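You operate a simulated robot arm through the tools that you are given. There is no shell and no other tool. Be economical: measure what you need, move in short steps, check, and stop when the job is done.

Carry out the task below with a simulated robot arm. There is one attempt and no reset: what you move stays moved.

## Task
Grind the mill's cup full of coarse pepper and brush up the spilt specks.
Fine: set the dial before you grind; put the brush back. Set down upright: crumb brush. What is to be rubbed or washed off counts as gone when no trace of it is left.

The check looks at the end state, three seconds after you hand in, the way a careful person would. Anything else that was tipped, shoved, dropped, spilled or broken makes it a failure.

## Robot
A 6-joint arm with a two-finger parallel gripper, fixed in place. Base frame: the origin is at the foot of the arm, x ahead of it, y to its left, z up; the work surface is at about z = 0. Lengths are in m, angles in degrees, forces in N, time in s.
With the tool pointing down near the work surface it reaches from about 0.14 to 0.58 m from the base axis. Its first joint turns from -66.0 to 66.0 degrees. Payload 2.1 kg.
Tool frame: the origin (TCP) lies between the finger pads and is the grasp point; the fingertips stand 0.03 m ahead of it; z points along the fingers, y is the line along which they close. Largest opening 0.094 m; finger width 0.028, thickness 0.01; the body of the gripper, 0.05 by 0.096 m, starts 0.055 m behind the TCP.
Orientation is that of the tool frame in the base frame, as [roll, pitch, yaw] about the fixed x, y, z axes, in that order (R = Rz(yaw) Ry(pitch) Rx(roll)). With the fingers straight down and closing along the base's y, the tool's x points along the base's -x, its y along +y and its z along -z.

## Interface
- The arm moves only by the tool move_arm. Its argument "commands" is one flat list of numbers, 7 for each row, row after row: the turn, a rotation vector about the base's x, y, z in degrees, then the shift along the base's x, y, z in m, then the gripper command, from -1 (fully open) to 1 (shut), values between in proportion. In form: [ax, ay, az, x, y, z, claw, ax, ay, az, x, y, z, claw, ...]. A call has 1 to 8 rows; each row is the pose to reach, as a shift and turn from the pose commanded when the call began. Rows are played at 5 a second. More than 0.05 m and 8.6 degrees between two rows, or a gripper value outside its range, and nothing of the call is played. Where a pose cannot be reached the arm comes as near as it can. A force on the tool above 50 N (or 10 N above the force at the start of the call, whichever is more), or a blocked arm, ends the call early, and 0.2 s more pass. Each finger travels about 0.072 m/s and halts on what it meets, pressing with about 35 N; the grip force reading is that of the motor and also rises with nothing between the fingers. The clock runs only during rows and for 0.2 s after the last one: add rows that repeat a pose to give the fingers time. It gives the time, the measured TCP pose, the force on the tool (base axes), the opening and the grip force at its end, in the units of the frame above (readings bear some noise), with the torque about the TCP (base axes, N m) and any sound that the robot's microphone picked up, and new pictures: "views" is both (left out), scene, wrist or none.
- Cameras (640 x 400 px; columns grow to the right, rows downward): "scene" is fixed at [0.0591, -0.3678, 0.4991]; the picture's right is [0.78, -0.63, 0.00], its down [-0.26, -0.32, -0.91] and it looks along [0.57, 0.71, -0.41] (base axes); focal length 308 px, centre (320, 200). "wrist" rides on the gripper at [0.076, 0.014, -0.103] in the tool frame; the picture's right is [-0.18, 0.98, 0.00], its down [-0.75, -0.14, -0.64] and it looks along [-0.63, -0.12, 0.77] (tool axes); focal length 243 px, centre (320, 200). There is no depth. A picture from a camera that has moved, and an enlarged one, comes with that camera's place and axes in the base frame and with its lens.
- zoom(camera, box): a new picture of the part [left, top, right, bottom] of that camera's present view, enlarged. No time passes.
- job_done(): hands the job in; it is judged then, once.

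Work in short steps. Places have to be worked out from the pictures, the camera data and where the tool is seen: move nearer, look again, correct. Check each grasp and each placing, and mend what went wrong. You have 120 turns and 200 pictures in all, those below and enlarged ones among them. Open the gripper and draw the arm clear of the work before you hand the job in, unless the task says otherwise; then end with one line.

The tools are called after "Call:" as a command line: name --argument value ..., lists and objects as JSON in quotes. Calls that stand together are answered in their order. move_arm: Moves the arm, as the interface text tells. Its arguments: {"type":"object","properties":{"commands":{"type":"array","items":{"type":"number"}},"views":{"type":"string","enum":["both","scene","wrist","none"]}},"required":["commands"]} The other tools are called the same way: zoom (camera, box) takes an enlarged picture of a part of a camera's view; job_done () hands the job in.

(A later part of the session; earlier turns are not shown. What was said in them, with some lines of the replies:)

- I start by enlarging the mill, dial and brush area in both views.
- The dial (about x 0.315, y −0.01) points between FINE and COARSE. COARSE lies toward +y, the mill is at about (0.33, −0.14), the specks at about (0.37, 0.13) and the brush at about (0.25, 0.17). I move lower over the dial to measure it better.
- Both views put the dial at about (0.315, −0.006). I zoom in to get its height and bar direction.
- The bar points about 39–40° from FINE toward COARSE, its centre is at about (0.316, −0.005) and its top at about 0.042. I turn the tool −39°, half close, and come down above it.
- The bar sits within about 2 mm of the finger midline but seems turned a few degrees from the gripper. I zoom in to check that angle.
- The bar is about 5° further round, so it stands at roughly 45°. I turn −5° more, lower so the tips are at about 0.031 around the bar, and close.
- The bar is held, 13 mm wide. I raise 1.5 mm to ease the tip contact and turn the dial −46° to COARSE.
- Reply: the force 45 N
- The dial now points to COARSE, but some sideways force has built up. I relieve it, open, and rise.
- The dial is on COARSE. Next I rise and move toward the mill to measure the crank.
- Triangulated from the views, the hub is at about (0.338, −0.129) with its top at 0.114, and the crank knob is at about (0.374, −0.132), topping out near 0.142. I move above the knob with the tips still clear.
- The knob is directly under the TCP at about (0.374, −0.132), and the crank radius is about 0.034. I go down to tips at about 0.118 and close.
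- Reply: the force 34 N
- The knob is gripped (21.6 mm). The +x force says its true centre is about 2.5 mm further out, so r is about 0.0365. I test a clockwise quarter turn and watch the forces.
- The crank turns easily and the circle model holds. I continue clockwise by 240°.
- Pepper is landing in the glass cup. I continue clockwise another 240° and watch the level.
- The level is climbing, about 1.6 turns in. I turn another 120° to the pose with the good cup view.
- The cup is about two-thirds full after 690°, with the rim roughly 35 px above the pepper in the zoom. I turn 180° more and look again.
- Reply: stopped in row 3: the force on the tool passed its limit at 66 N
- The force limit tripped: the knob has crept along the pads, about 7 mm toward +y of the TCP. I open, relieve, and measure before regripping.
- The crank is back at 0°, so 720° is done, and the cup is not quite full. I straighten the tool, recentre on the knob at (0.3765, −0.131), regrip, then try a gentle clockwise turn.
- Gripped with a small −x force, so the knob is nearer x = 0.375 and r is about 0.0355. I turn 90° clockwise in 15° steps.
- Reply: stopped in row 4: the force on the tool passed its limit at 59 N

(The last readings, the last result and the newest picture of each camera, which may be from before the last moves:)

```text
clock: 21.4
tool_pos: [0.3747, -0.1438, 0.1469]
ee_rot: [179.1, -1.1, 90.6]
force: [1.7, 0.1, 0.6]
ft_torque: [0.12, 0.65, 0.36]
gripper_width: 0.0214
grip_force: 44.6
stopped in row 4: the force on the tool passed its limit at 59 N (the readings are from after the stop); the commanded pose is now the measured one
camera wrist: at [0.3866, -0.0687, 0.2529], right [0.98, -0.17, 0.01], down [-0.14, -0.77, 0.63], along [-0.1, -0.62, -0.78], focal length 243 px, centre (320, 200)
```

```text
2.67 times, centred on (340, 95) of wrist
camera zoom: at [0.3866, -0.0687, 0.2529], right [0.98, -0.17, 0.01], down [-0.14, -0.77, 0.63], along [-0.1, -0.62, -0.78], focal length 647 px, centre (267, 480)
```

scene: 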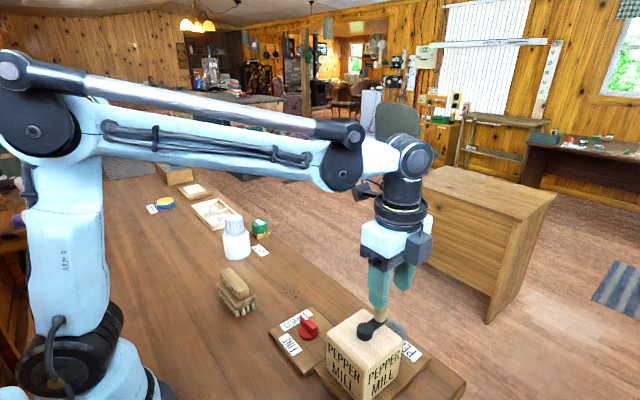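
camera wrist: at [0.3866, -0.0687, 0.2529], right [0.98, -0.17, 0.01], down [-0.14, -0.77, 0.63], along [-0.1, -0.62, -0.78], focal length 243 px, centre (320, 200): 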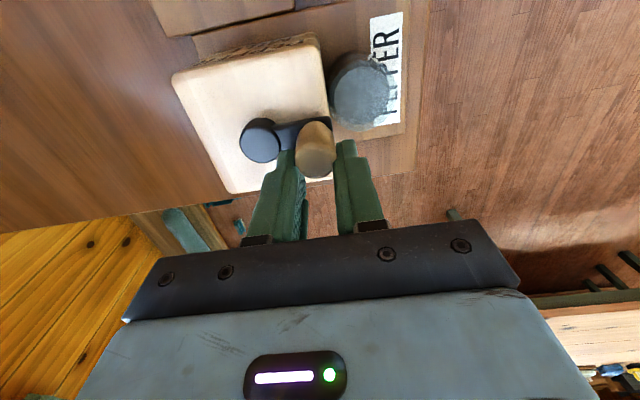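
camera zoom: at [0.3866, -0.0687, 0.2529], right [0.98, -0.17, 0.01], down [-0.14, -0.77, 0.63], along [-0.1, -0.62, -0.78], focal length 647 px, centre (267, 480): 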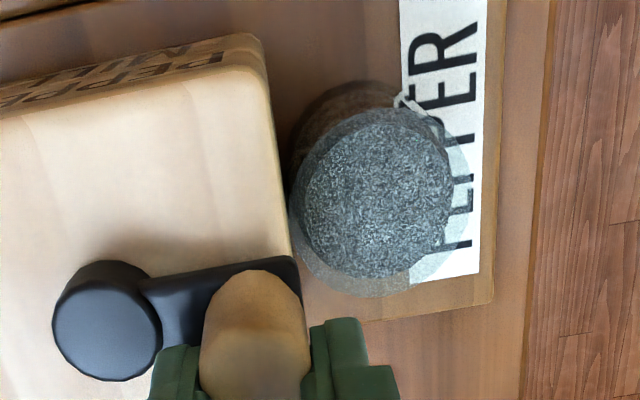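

The crank hits a hard stop at exactly the same place, two full turns. I release and rise to judge whether the cup is full.

Call:
move_arm --commands '[0, 0, 0, 0, 0.006, 0, 1, 0, 0, 0, 0, 0.006, 0, 0.3, 0, 0, 0, 0, 0.006, 0, 0, -0.9, 1, -0.6, 0, 0.006, 0.045, 0, -0.9, 1, -0.6, 0, 0.03, 0.08, 0, -0.9, 1, -0.6, 0, 0.04, 0.08, 0]'

Call:
zoom --camera "wrist" --box '[280, 60, 440, 160]'

Call:
zoom --camera "scene" --box '[360, 300, 440, 370]'

```text
clock: 22.8
tool_pos: [0.3746, -0.1034, 0.2297]
ee_rot: [-179.9, -0.1, 89.9]
force: [0.0, -0.6, 0.6]
ft_torque: [-0.02, -0.03, -0.01]
gripper_width: 0.0469
grip_force: 0.1
camera wrist: at [0.3888, -0.0272, 0.3318], right [0.98, -0.18, 0.0], down [-0.14, -0.75, 0.64], along [-0.12, -0.63, -0.77], focal length 243 px, centre (320, 200)
```

scene: 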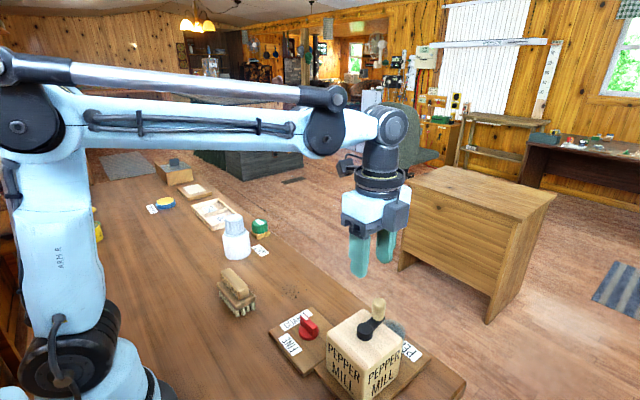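
wrist: 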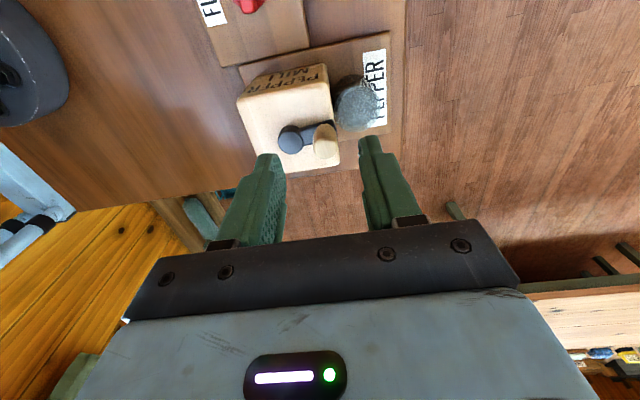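

```text
4.00 times, centred on (360, 110) of wrist
camera zoom: at [0.3888, -0.0272, 0.3318], right [0.98, -0.18, 0.0], down [-0.14, -0.75, 0.64], along [-0.12, -0.63, -0.77], focal length 970 px, centre (160, 560)
```

zoom: 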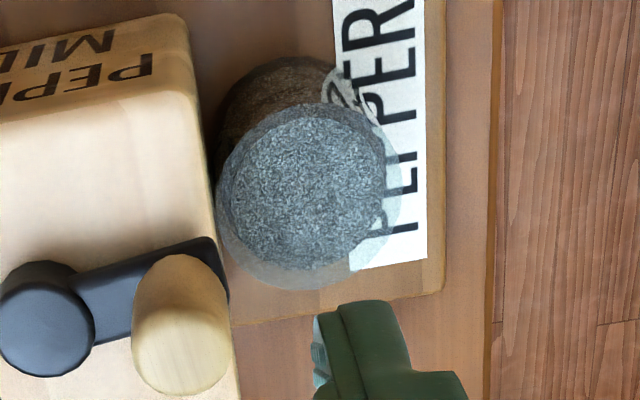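

```text
5.71 times, centred on (400, 335) of scene
camera zoom: at [0.0591, -0.3678, 0.4991], right [0.78, -0.63, 0.0], down [-0.26, -0.32, -0.91], along [0.57, 0.71, -0.41], focal length 1762 px, centre (-137, -571)
```

zoom: 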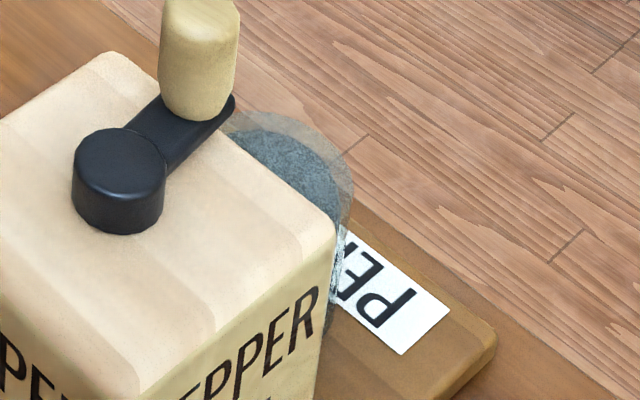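

The pepper is up near the rim and the mill stops there, so the cup is full. The tool yaw already suits the brush handle, which runs along y. I rise and move over the brush.

Call:
move_arm --commands '[0, 0, 0, -0.02, 0.04, 0.02, 0, 0, 0, 0, -0.04, 0.085, 0.03, -0.3, 0, 0, 0, -0.06, 0.13, 0.03, -0.3, 0, 0, 0, -0.08, 0.175, 0.03, -0.3, 0, 0, 0, -0.1, 0.22, 0.02, -0.3, 0, 0, 0, -0.12, 0.265, 0.01, -0.3, 0, 0, 0, -0.12, 0.265, 0.0, -0.3]'

Call:
zoom --camera "wrist" --box '[200, 30, 440, 180]'

Call:
zoom --camera "scene" --box '[190, 250, 318, 330]'

```text
refused: row 2 steps farther than a row can; nothing moved
```

```text
2.67 times, centred on (320, 105) of wrist
camera zoom: at [0.3888, -0.0272, 0.3318], right [0.98, -0.18, 0.0], down [-0.14, -0.75, 0.64], along [-0.12, -0.63, -0.77], focal length 647 px, centre (320, 453)
```

zoom: 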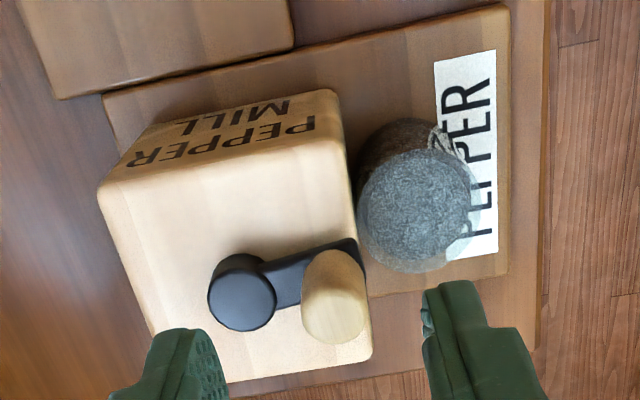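

```text
5.00 times, centred on (254, 290) of scene
camera zoom: at [0.0591, -0.3678, 0.4991], right [0.78, -0.63, 0.0], down [-0.26, -0.32, -0.91], along [0.57, 0.71, -0.41], focal length 1542 px, centre (650, -250)
```

zoom: 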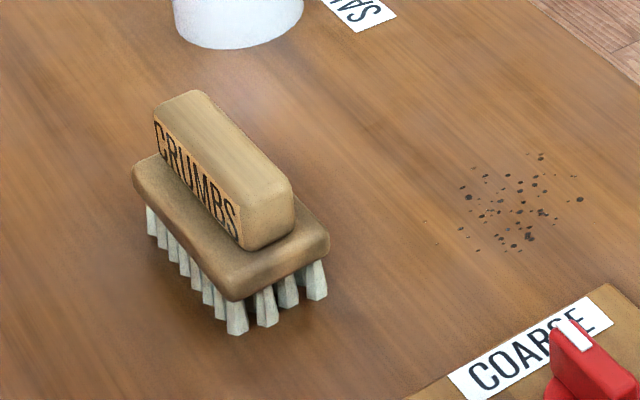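

The call was refused because one row's step was too long. I retry with smaller steps.

Call:
move_arm --commands '[0, 0, 0, -0.015, 0.035, 0.02, 0, 0, 0, 0, -0.03, 0.075, 0.03, -0.3, 0, 0, 0, -0.045, 0.115, 0.03, -0.3, 0, 0, 0, -0.06, 0.155, 0.03, -0.3, 0, 0, 0, -0.08, 0.195, 0.03, -0.3, 0, 0, 0, -0.1, 0.235, 0.02, -0.3, 0, 0, 0, -0.12, 0.268, 0.01, -0.3, 0, 0, 0, -0.12, 0.268, 0.0, -0.3]'

Call:
zoom --camera "wrist" --box '[200, 30, 440, 180]'

```text
clock: 24.6
tool_pos: [0.2543, 0.1649, 0.2279]
ee_rot: [-179.8, -0.1, 89.9]
force: [-0.2, 0.3, 0.5]
ft_torque: [0.0, -0.05, 0.01]
gripper_width: 0.0612
grip_force: 0.0
camera wrist: at [0.269, 0.2413, 0.3308], right [0.98, -0.19, 0.0], down [-0.14, -0.75, 0.64], along [-0.12, -0.63, -0.77], focal length 243 px, centre (320, 200)
```

scene: 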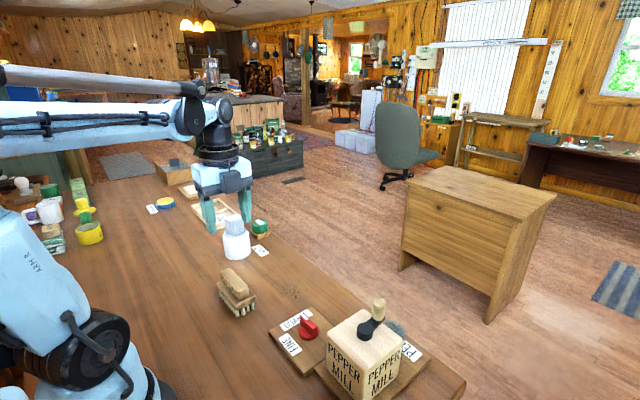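
wrist: 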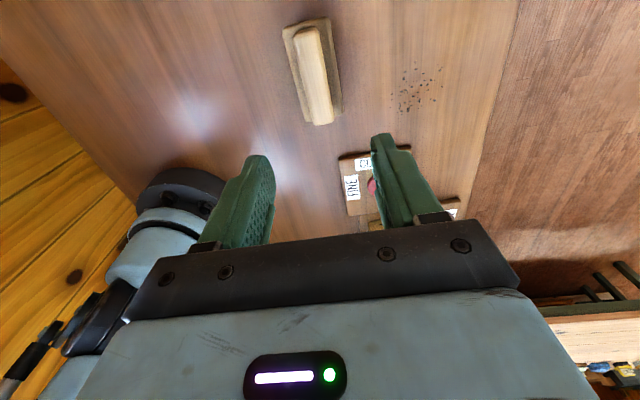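

```text
2.67 times, centred on (320, 105) of wrist
camera zoom: at [0.269, 0.2413, 0.3308], right [0.98, -0.19, 0.0], down [-0.14, -0.75, 0.64], along [-0.12, -0.63, -0.77], focal length 647 px, centre (320, 453)
```

zoom: 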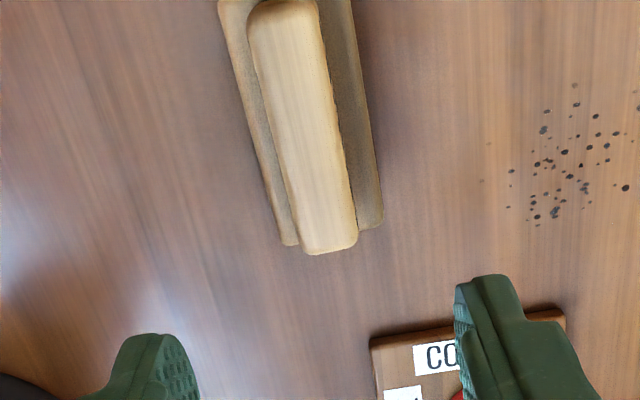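

The brush handle runs along y, with its centre at about (0.2525, 0.176), its top at about 0.06 and a width of about 0.029. I go down most of the way first and check.

Call:
move_arm --commands '[0, 0, 0, -0.002, 0.01, -0.04, -0.3, 0, 0, 0, -0.002, 0.01, -0.08, -0.3, 0, 0, 0, -0.002, 0.01, -0.115, -0.3, 0, 0, 0, -0.002, 0.01, -0.115, -0.3]'

Call:
zoom --camera "scene" --box '[190, 230, 318, 330]'

```text
clock: 25.6
tool_pos: [0.2519, 0.174, 0.1128]
ee_rot: [-179.9, -0.1, 90.0]
force: [0.3, 0.0, 0.7]
ft_torque: [-0.01, 0.01, -0.02]
gripper_width: 0.0611
grip_force: 0.0
camera wrist: at [0.267, 0.2507, 0.2155], right [0.98, -0.19, 0.0], down [-0.14, -0.75, 0.64], along [-0.12, -0.63, -0.77], focal length 243 px, centre (320, 200)
```

scene: 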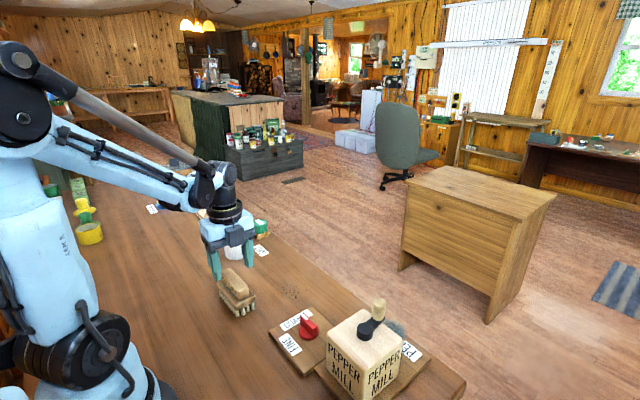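
wrist: 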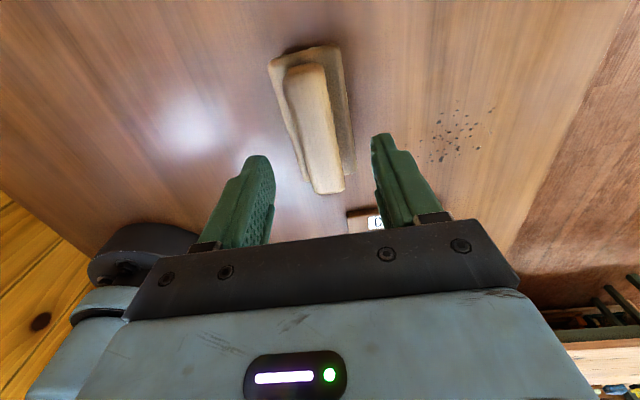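

```text
4.00 times, centred on (254, 280) of scene
camera zoom: at [0.0591, -0.3678, 0.4991], right [0.78, -0.63, 0.0], down [-0.26, -0.32, -0.91], along [0.57, 0.71, -0.41], focal length 1234 px, centre (584, -120)
```

zoom: 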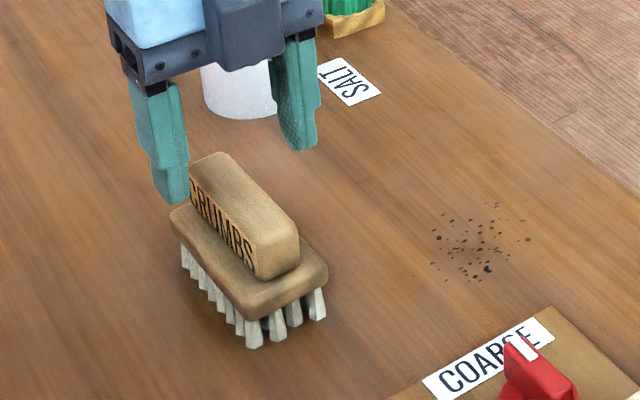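

The fingers straddle the handle along its middle. I go down with a small correction and close.

Call:
move_arm --commands '[0, 0, 0, 0.0015, 0.003, -0.02, -0.3, 0, 0, 0, 0.0015, 0.003, -0.039, -0.3, 0, 0, 0, 0.0015, 0.003, -0.039, 0.1, 0, 0, 0, 0.0015, 0.003, -0.039, 1, 0, 0, 0, 0.0015, 0.003, -0.039, 1]'

Call:
zoom --camera "scene" --box '[190, 230, 318, 330]'

```text
clock: 26.8
tool_pos: [0.2546, 0.176, 0.074]
ee_rot: [180.0, -0.1, 89.9]
force: [0.2, 0.7, -0.4]
ft_torque: [0.01, 0.0, 0.01]
gripper_width: 0.0251
grip_force: 35.0
camera wrist: at [0.2684, 0.2536, 0.1766], right [0.98, -0.19, 0.0], down [-0.14, -0.75, 0.64], along [-0.12, -0.63, -0.77], focal length 243 px, centre (320, 200)
```

scene: 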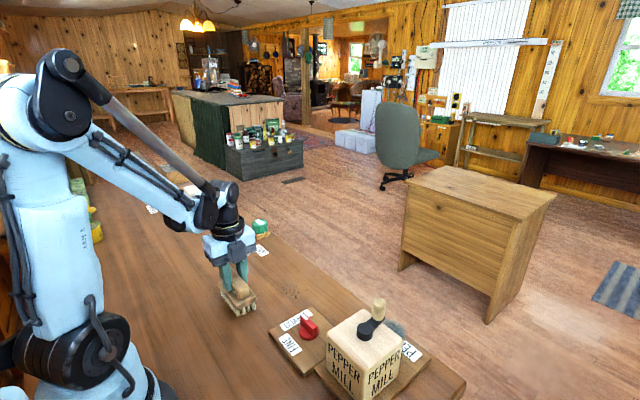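
wrist: 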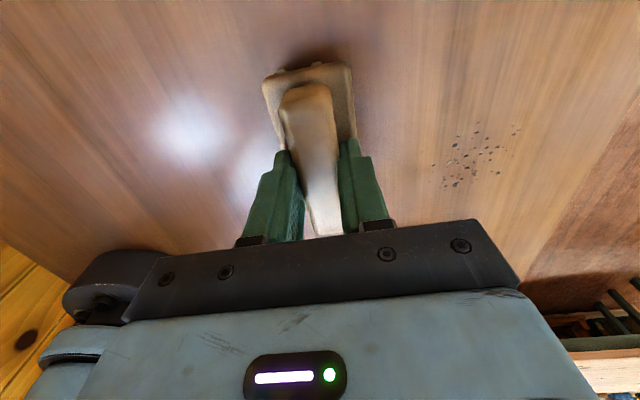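

```text
4.00 times, centred on (254, 280) of scene
camera zoom: at [0.0591, -0.3678, 0.4991], right [0.78, -0.63, 0.0], down [-0.26, -0.32, -0.91], along [0.57, 0.71, -0.41], focal length 1234 px, centre (584, -120)
```

zoom: 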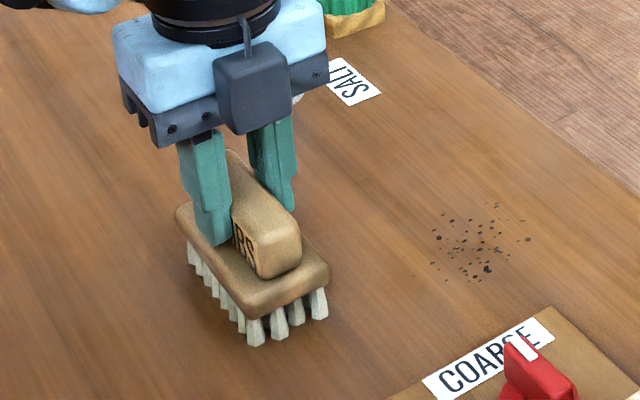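

The brush is held by the handle (25 mm), and its home pose is TCP (0.2546, 0.176, 0.074). The specks span about x 0.325–0.405, y 0.098–0.163. I lift, carry the brush to their near side, lower it and sweep along +x.

Call:
move_arm --commands '[0, 0, 0, 0, 0, 0.03, 1, 0, 0, 0, 0.03, -0.025, 0.03, 1, 0, 0, 0, 0.06, -0.047, 0.03, 1, 0, 0, 0, 0.06, -0.047, -0.001, 1, 0, 0, 0, 0.09, -0.047, -0.001, 1, 0, 0, 0, 0.12, -0.047, -0.001, 1, 0, 0, 0, 0.15, -0.047, -0.001, 1, 0, 0, 0, 0.165, -0.047, -0.001, 1]'

Call:
zoom --camera "scene" --box '[220, 230, 380, 350]'

```text
clock: 28.6
tool_pos: [0.4198, 0.1294, 0.0743]
ee_rot: [-179.8, -0.2, 90.0]
force: [-6.3, -0.3, 13.5]
ft_torque: [0.02, 0.15, 0.02]
gripper_width: 0.0252
grip_force: 34.7
camera wrist: at [0.4342, 0.2062, 0.1763], right [0.98, -0.18, 0.0], down [-0.14, -0.75, 0.64], along [-0.12, -0.63, -0.77], focal length 243 px, centre (320, 200)
```

scene: 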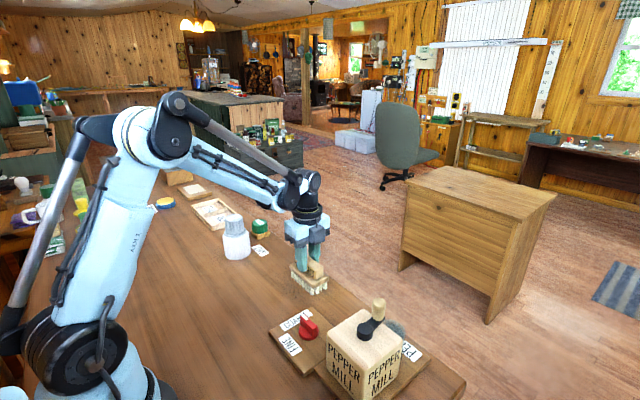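
wrist: 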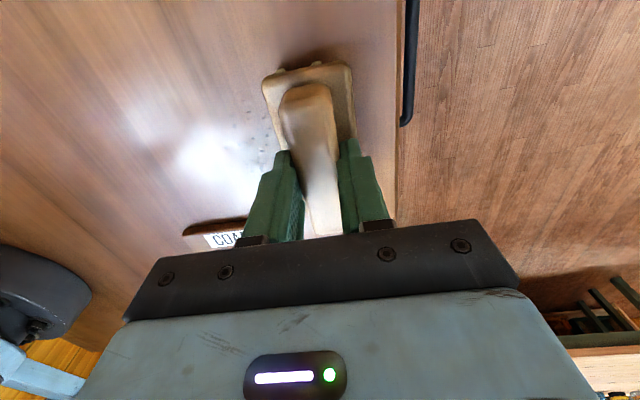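

```text
3.33 times, centred on (300, 290) of scene
camera zoom: at [0.0591, -0.3678, 0.4991], right [0.78, -0.63, 0.0], down [-0.26, -0.32, -0.91], along [0.57, 0.71, -0.41], focal length 1028 px, centre (387, -100)
```

zoom: 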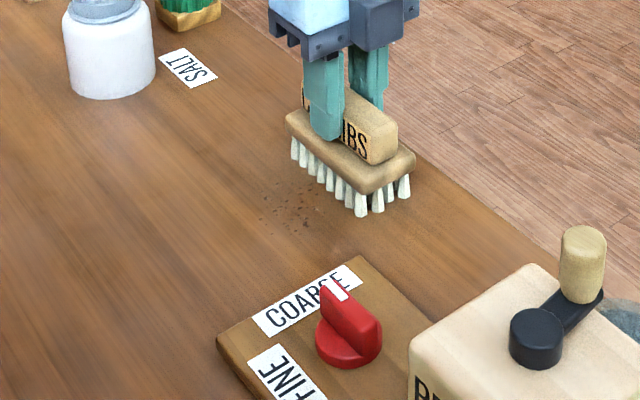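

The specks fade where the brush passes. I sweep back and forth again.

Call:
move_arm --commands '[0, 0, 0, -0.03, 0, 0, 1, 0, 0, 0, -0.06, 0, 0, 1, 0, 0, 0, -0.09, 0, 0, 1, 0, 0, 0, -0.115, 0, 0, 1, 0, 0, 0, -0.115, 0, 0, 1, 0, 0, 0, -0.09, 0, 0, 1, 0, 0, 0, -0.06, 0, 0, 1, 0, 0, 0, -0.03, 0, 0, 1]' --views "none"

Call:
move_arm --commands '[0, 0, 0, 0.025, 0, 0, 1, 0, 0, 0, 0, 0, 0, 1, 0, 0, 0, -0.03, 0, 0, 1, 0, 0, 0, -0.06, 0, 0, 1, 0, 0, 0, -0.09, 0, 0, 1, 0, 0, 0, -0.11, 0, 0, 1, 0, 0, 0, -0.12, 0, 0, 1]'

Call:
zoom --camera "scene" --box '[240, 260, 360, 340]'

Call:
zoom --camera "wrist" --box '[340, 60, 500, 220]'

```text
clock: 30.4
tool_pos: [0.3907, 0.1317, 0.074]
ee_rot: [-179.9, -0.2, 89.9]
force: [-0.4, 0.3, -2.1]
ft_torque: [-0.02, 0.0, -0.01]
gripper_width: 0.0252
grip_force: 34.9
```

```text
clock: 32.0
tool_pos: [0.268, 0.1308, 0.0735]
ee_rot: [-179.9, -0.2, 90.0]
force: [0.2, -0.4, -1.3]
ft_torque: [0.0, -0.02, 0.03]
gripper_width: 0.0252
grip_force: 35.1
camera wrist: at [0.2836, 0.2072, 0.1764], right [0.98, -0.18, 0.0], down [-0.14, -0.75, 0.64], along [-0.12, -0.63, -0.77], focal length 243 px, centre (320, 200)
```

scene: 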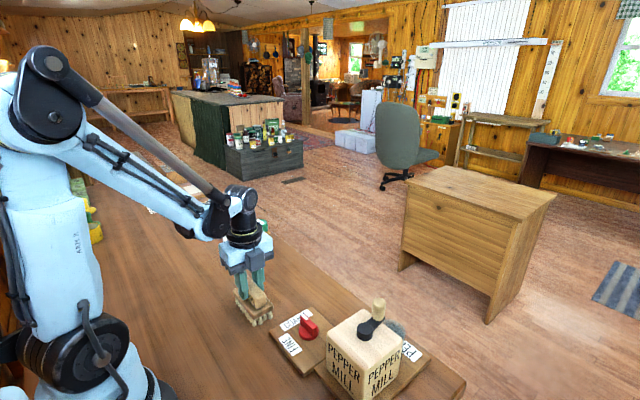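
wrist: 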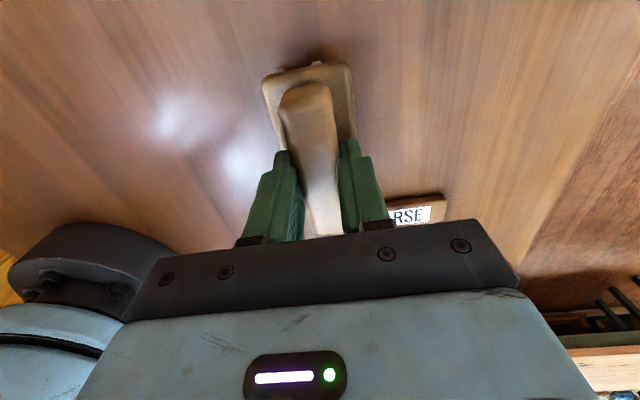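

```text
5.00 times, centred on (300, 300) of scene
camera zoom: at [0.0591, -0.3678, 0.4991], right [0.78, -0.63, 0.0], down [-0.26, -0.32, -0.91], along [0.57, 0.71, -0.41], focal length 1542 px, centre (420, -300)
```

zoom: 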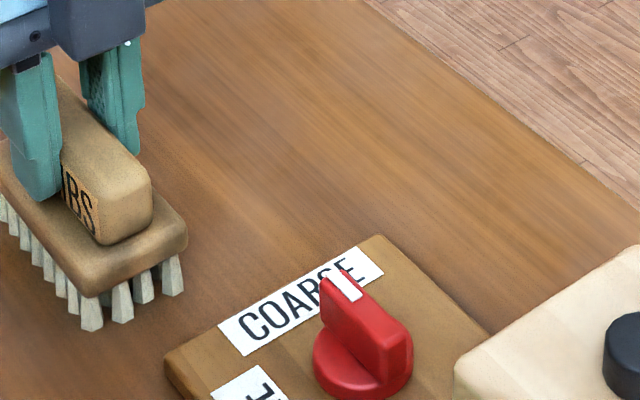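

```text
2.50 times, centred on (420, 140) of wrist
camera zoom: at [0.2836, 0.2072, 0.1764], right [0.98, -0.18, 0.0], down [-0.14, -0.75, 0.64], along [-0.12, -0.63, -0.77], focal length 606 px, centre (70, 350)
```

zoom: 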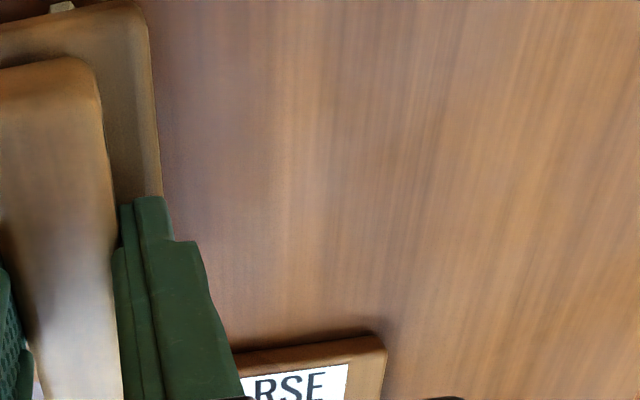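

No specks are visible. I make one more round trip to be sure no faint trace is left, shifting y slightly between strokes.

Call:
move_arm --commands '[0, 0, 0, 0.04, 0.006, 0, 1, 0, 0, 0, 0.08, 0.006, 0, 1, 0, 0, 0, 0.115, 0.006, 0, 1, 0, 0, 0, 0.145, 0.006, 0, 1, 0, 0, 0, 0.145, -0.008, 0, 1, 0, 0, 0, 0.115, -0.008, 0, 1, 0, 0, 0, 0.08, -0.008, 0, 1, 0, 0, 0, 0.04, -0.008, 0, 1]' --views "none"

```text
clock: 33.8
tool_pos: [0.3084, 0.1216, 0.0744]
ee_rot: [-179.9, -0.1, 89.9]
force: [-0.2, 0.1, -0.5]
ft_torque: [0.01, -0.03, -0.04]
gripper_width: 0.0254
grip_force: 34.4
```

Now I lift the brush, carry it home to (0.2546, 0.176) and lower it.

Call:
move_arm --commands '[0, 0, 0, 0, 0, 0.03, 1, 0, 0, 0, -0.027, 0.027, 0.03, 1, 0, 0, 0, -0.054, 0.0545, 0.03, 1, 0, 0, 0, -0.054, 0.0545, 0.03, 1, 0, 0, 0, -0.054, 0.0545, 0.012, 1, 0, 0, 0, -0.054, 0.0545, 0.0008, 1, 0, 0, 0, -0.054, 0.0545, 0.0008, 1]'

Call:
zoom --camera "scene" --box '[190, 230, 318, 330]'

```text
clock: 35.4
tool_pos: [0.2548, 0.1771, 0.0747]
ee_rot: [-180.0, 0.0, 89.8]
force: [-0.2, -1.4, -1.3]
ft_torque: [-0.03, -0.03, -0.03]
gripper_width: 0.0251
grip_force: 35.1
camera wrist: at [0.2695, 0.2534, 0.1771], right [0.98, -0.19, 0.0], down [-0.14, -0.75, 0.64], along [-0.12, -0.63, -0.77], focal length 243 px, centre (320, 200)
```

scene: 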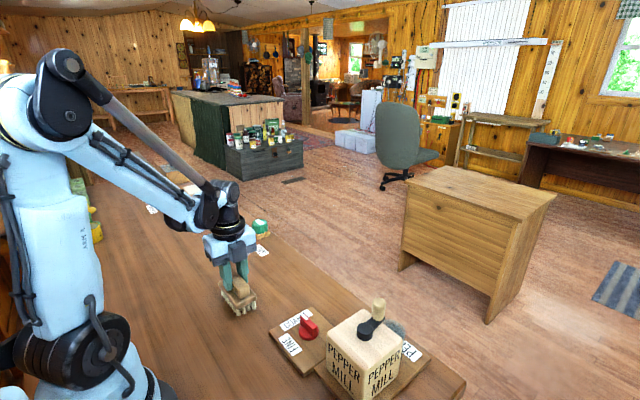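
wrist: 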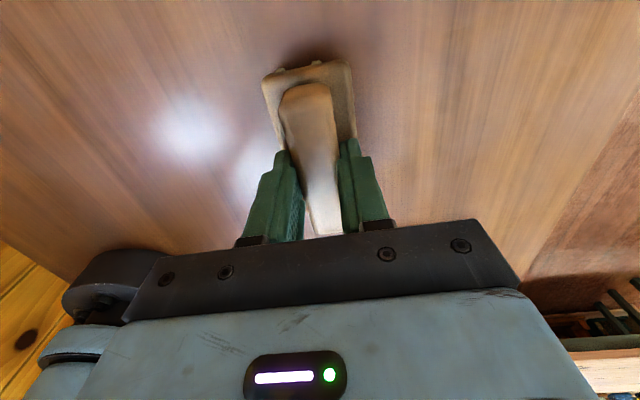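

```text
4.00 times, centred on (254, 280) of scene
camera zoom: at [0.0591, -0.3678, 0.4991], right [0.78, -0.63, 0.0], down [-0.26, -0.32, -0.91], along [0.57, 0.71, -0.41], focal length 1234 px, centre (584, -120)
```

zoom: 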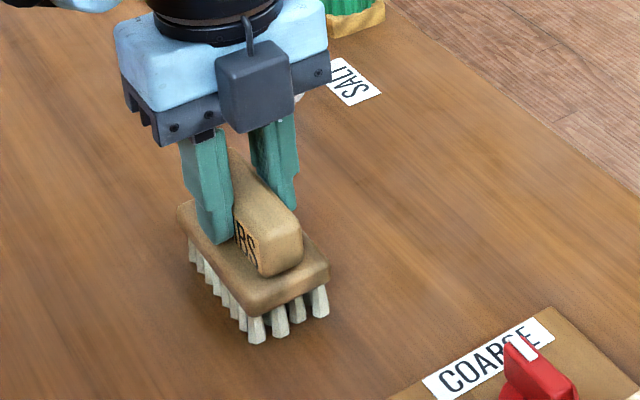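

The brush is within about 1 mm of its original place, and maybe 0.5 mm high. I lower 0.7 mm, open, and rise clear.

Call:
move_arm --commands '[0, 0, 0, 0, -0.001, -0.0007, 1, 0, 0, 0, 0, -0.001, -0.0007, 0.3, 0, 0, 0, 0, -0.001, -0.0007, -0.2, 0, 0, 0, 0, -0.001, -0.0007, -0.2, 0, 0, 0, 0, -0.001, 0.045, -0.2, 0, 0, 0, 0, -0.001, 0.09, -0.2, 0, 0, 0, 0, -0.001, 0.135, -0.2, 0, 0, 0, 0, -0.001, 0.18, -0.2]'

Call:
zoom --camera "scene" --box '[190, 240, 350, 340]'

Call:
zoom --camera "wrist" --box '[250, 0, 520, 170]'

Call:
zoom --camera "scene" --box '[260, 290, 470, 400]'

```text
clock: 37.2
tool_pos: [0.2535, 0.1757, 0.2545]
ee_rot: [-179.9, -0.1, 90.0]
force: [0.3, 0.0, 0.8]
ft_torque: [-0.01, 0.07, 0.0]
gripper_width: 0.0564
grip_force: 0.0
camera wrist: at [0.2676, 0.2524, 0.357], right [0.98, -0.18, 0.0], down [-0.14, -0.75, 0.64], along [-0.12, -0.63, -0.77], focal length 243 px, centre (320, 200)
```

scene: 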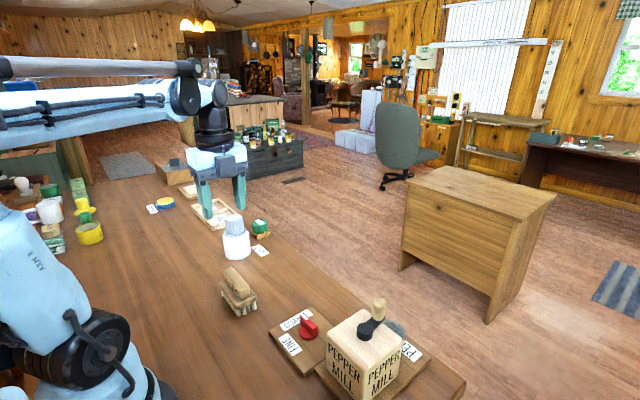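
wrist: 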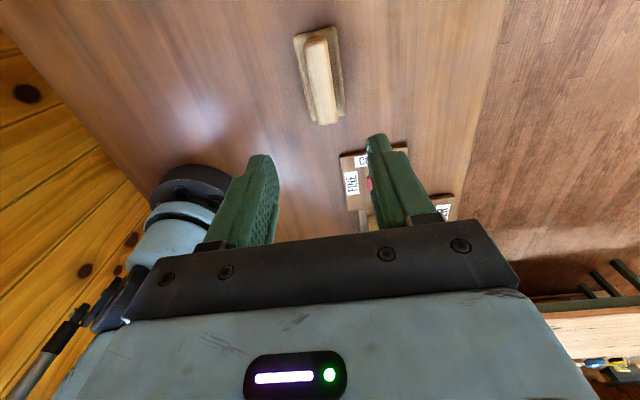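

```text
4.00 times, centred on (270, 290) of scene
camera zoom: at [0.0591, -0.3678, 0.4991], right [0.78, -0.63, 0.0], down [-0.26, -0.32, -0.91], along [0.57, 0.71, -0.41], focal length 1234 px, centre (520, -160)
```

zoom: 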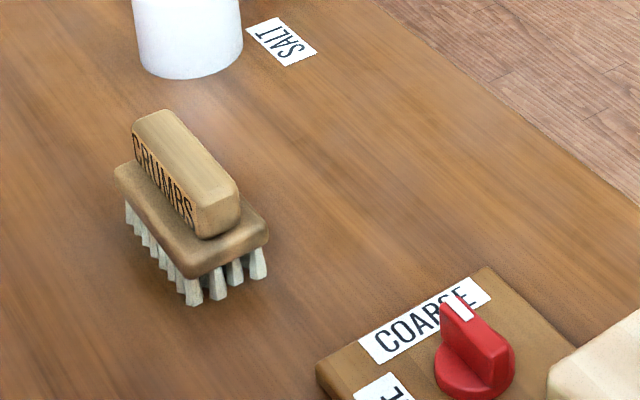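

```text
2.35 times, centred on (385, 85) of wrist
camera zoom: at [0.2676, 0.2524, 0.357], right [0.98, -0.18, 0.0], down [-0.14, -0.75, 0.64], along [-0.12, -0.63, -0.77], focal length 571 px, centre (167, 471)
```

zoom: 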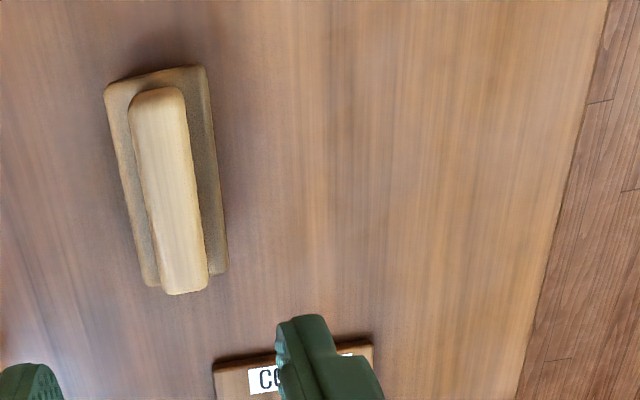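

```text
3.05 times, centred on (365, 345) of scene
camera zoom: at [0.0591, -0.3678, 0.4991], right [0.78, -0.63, 0.0], down [-0.26, -0.32, -0.91], along [0.57, 0.71, -0.41], focal length 940 px, centre (183, -242)
```

zoom: 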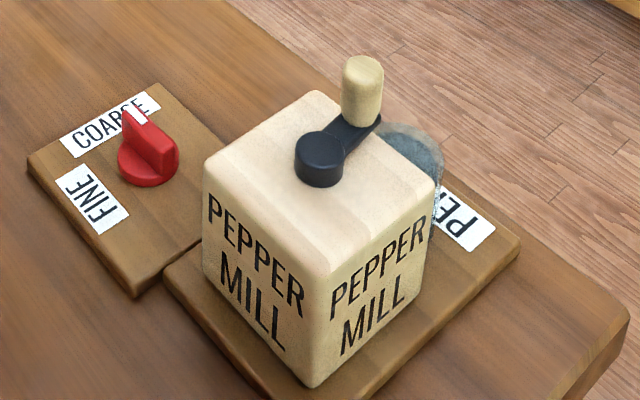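

The brush stands upright in its place, the table is clean, the dial is on COARSE and the cup is full. The gripper is open and clear, so I hand in.

Call:
job_done

```text
The job is handed in.
```

I set the dial to COARSE and cranked the mill two full turns to its stop, which filled the cup to just under the rim. The specks are brushed away with no visible trace, and the brush is back upright in its place.
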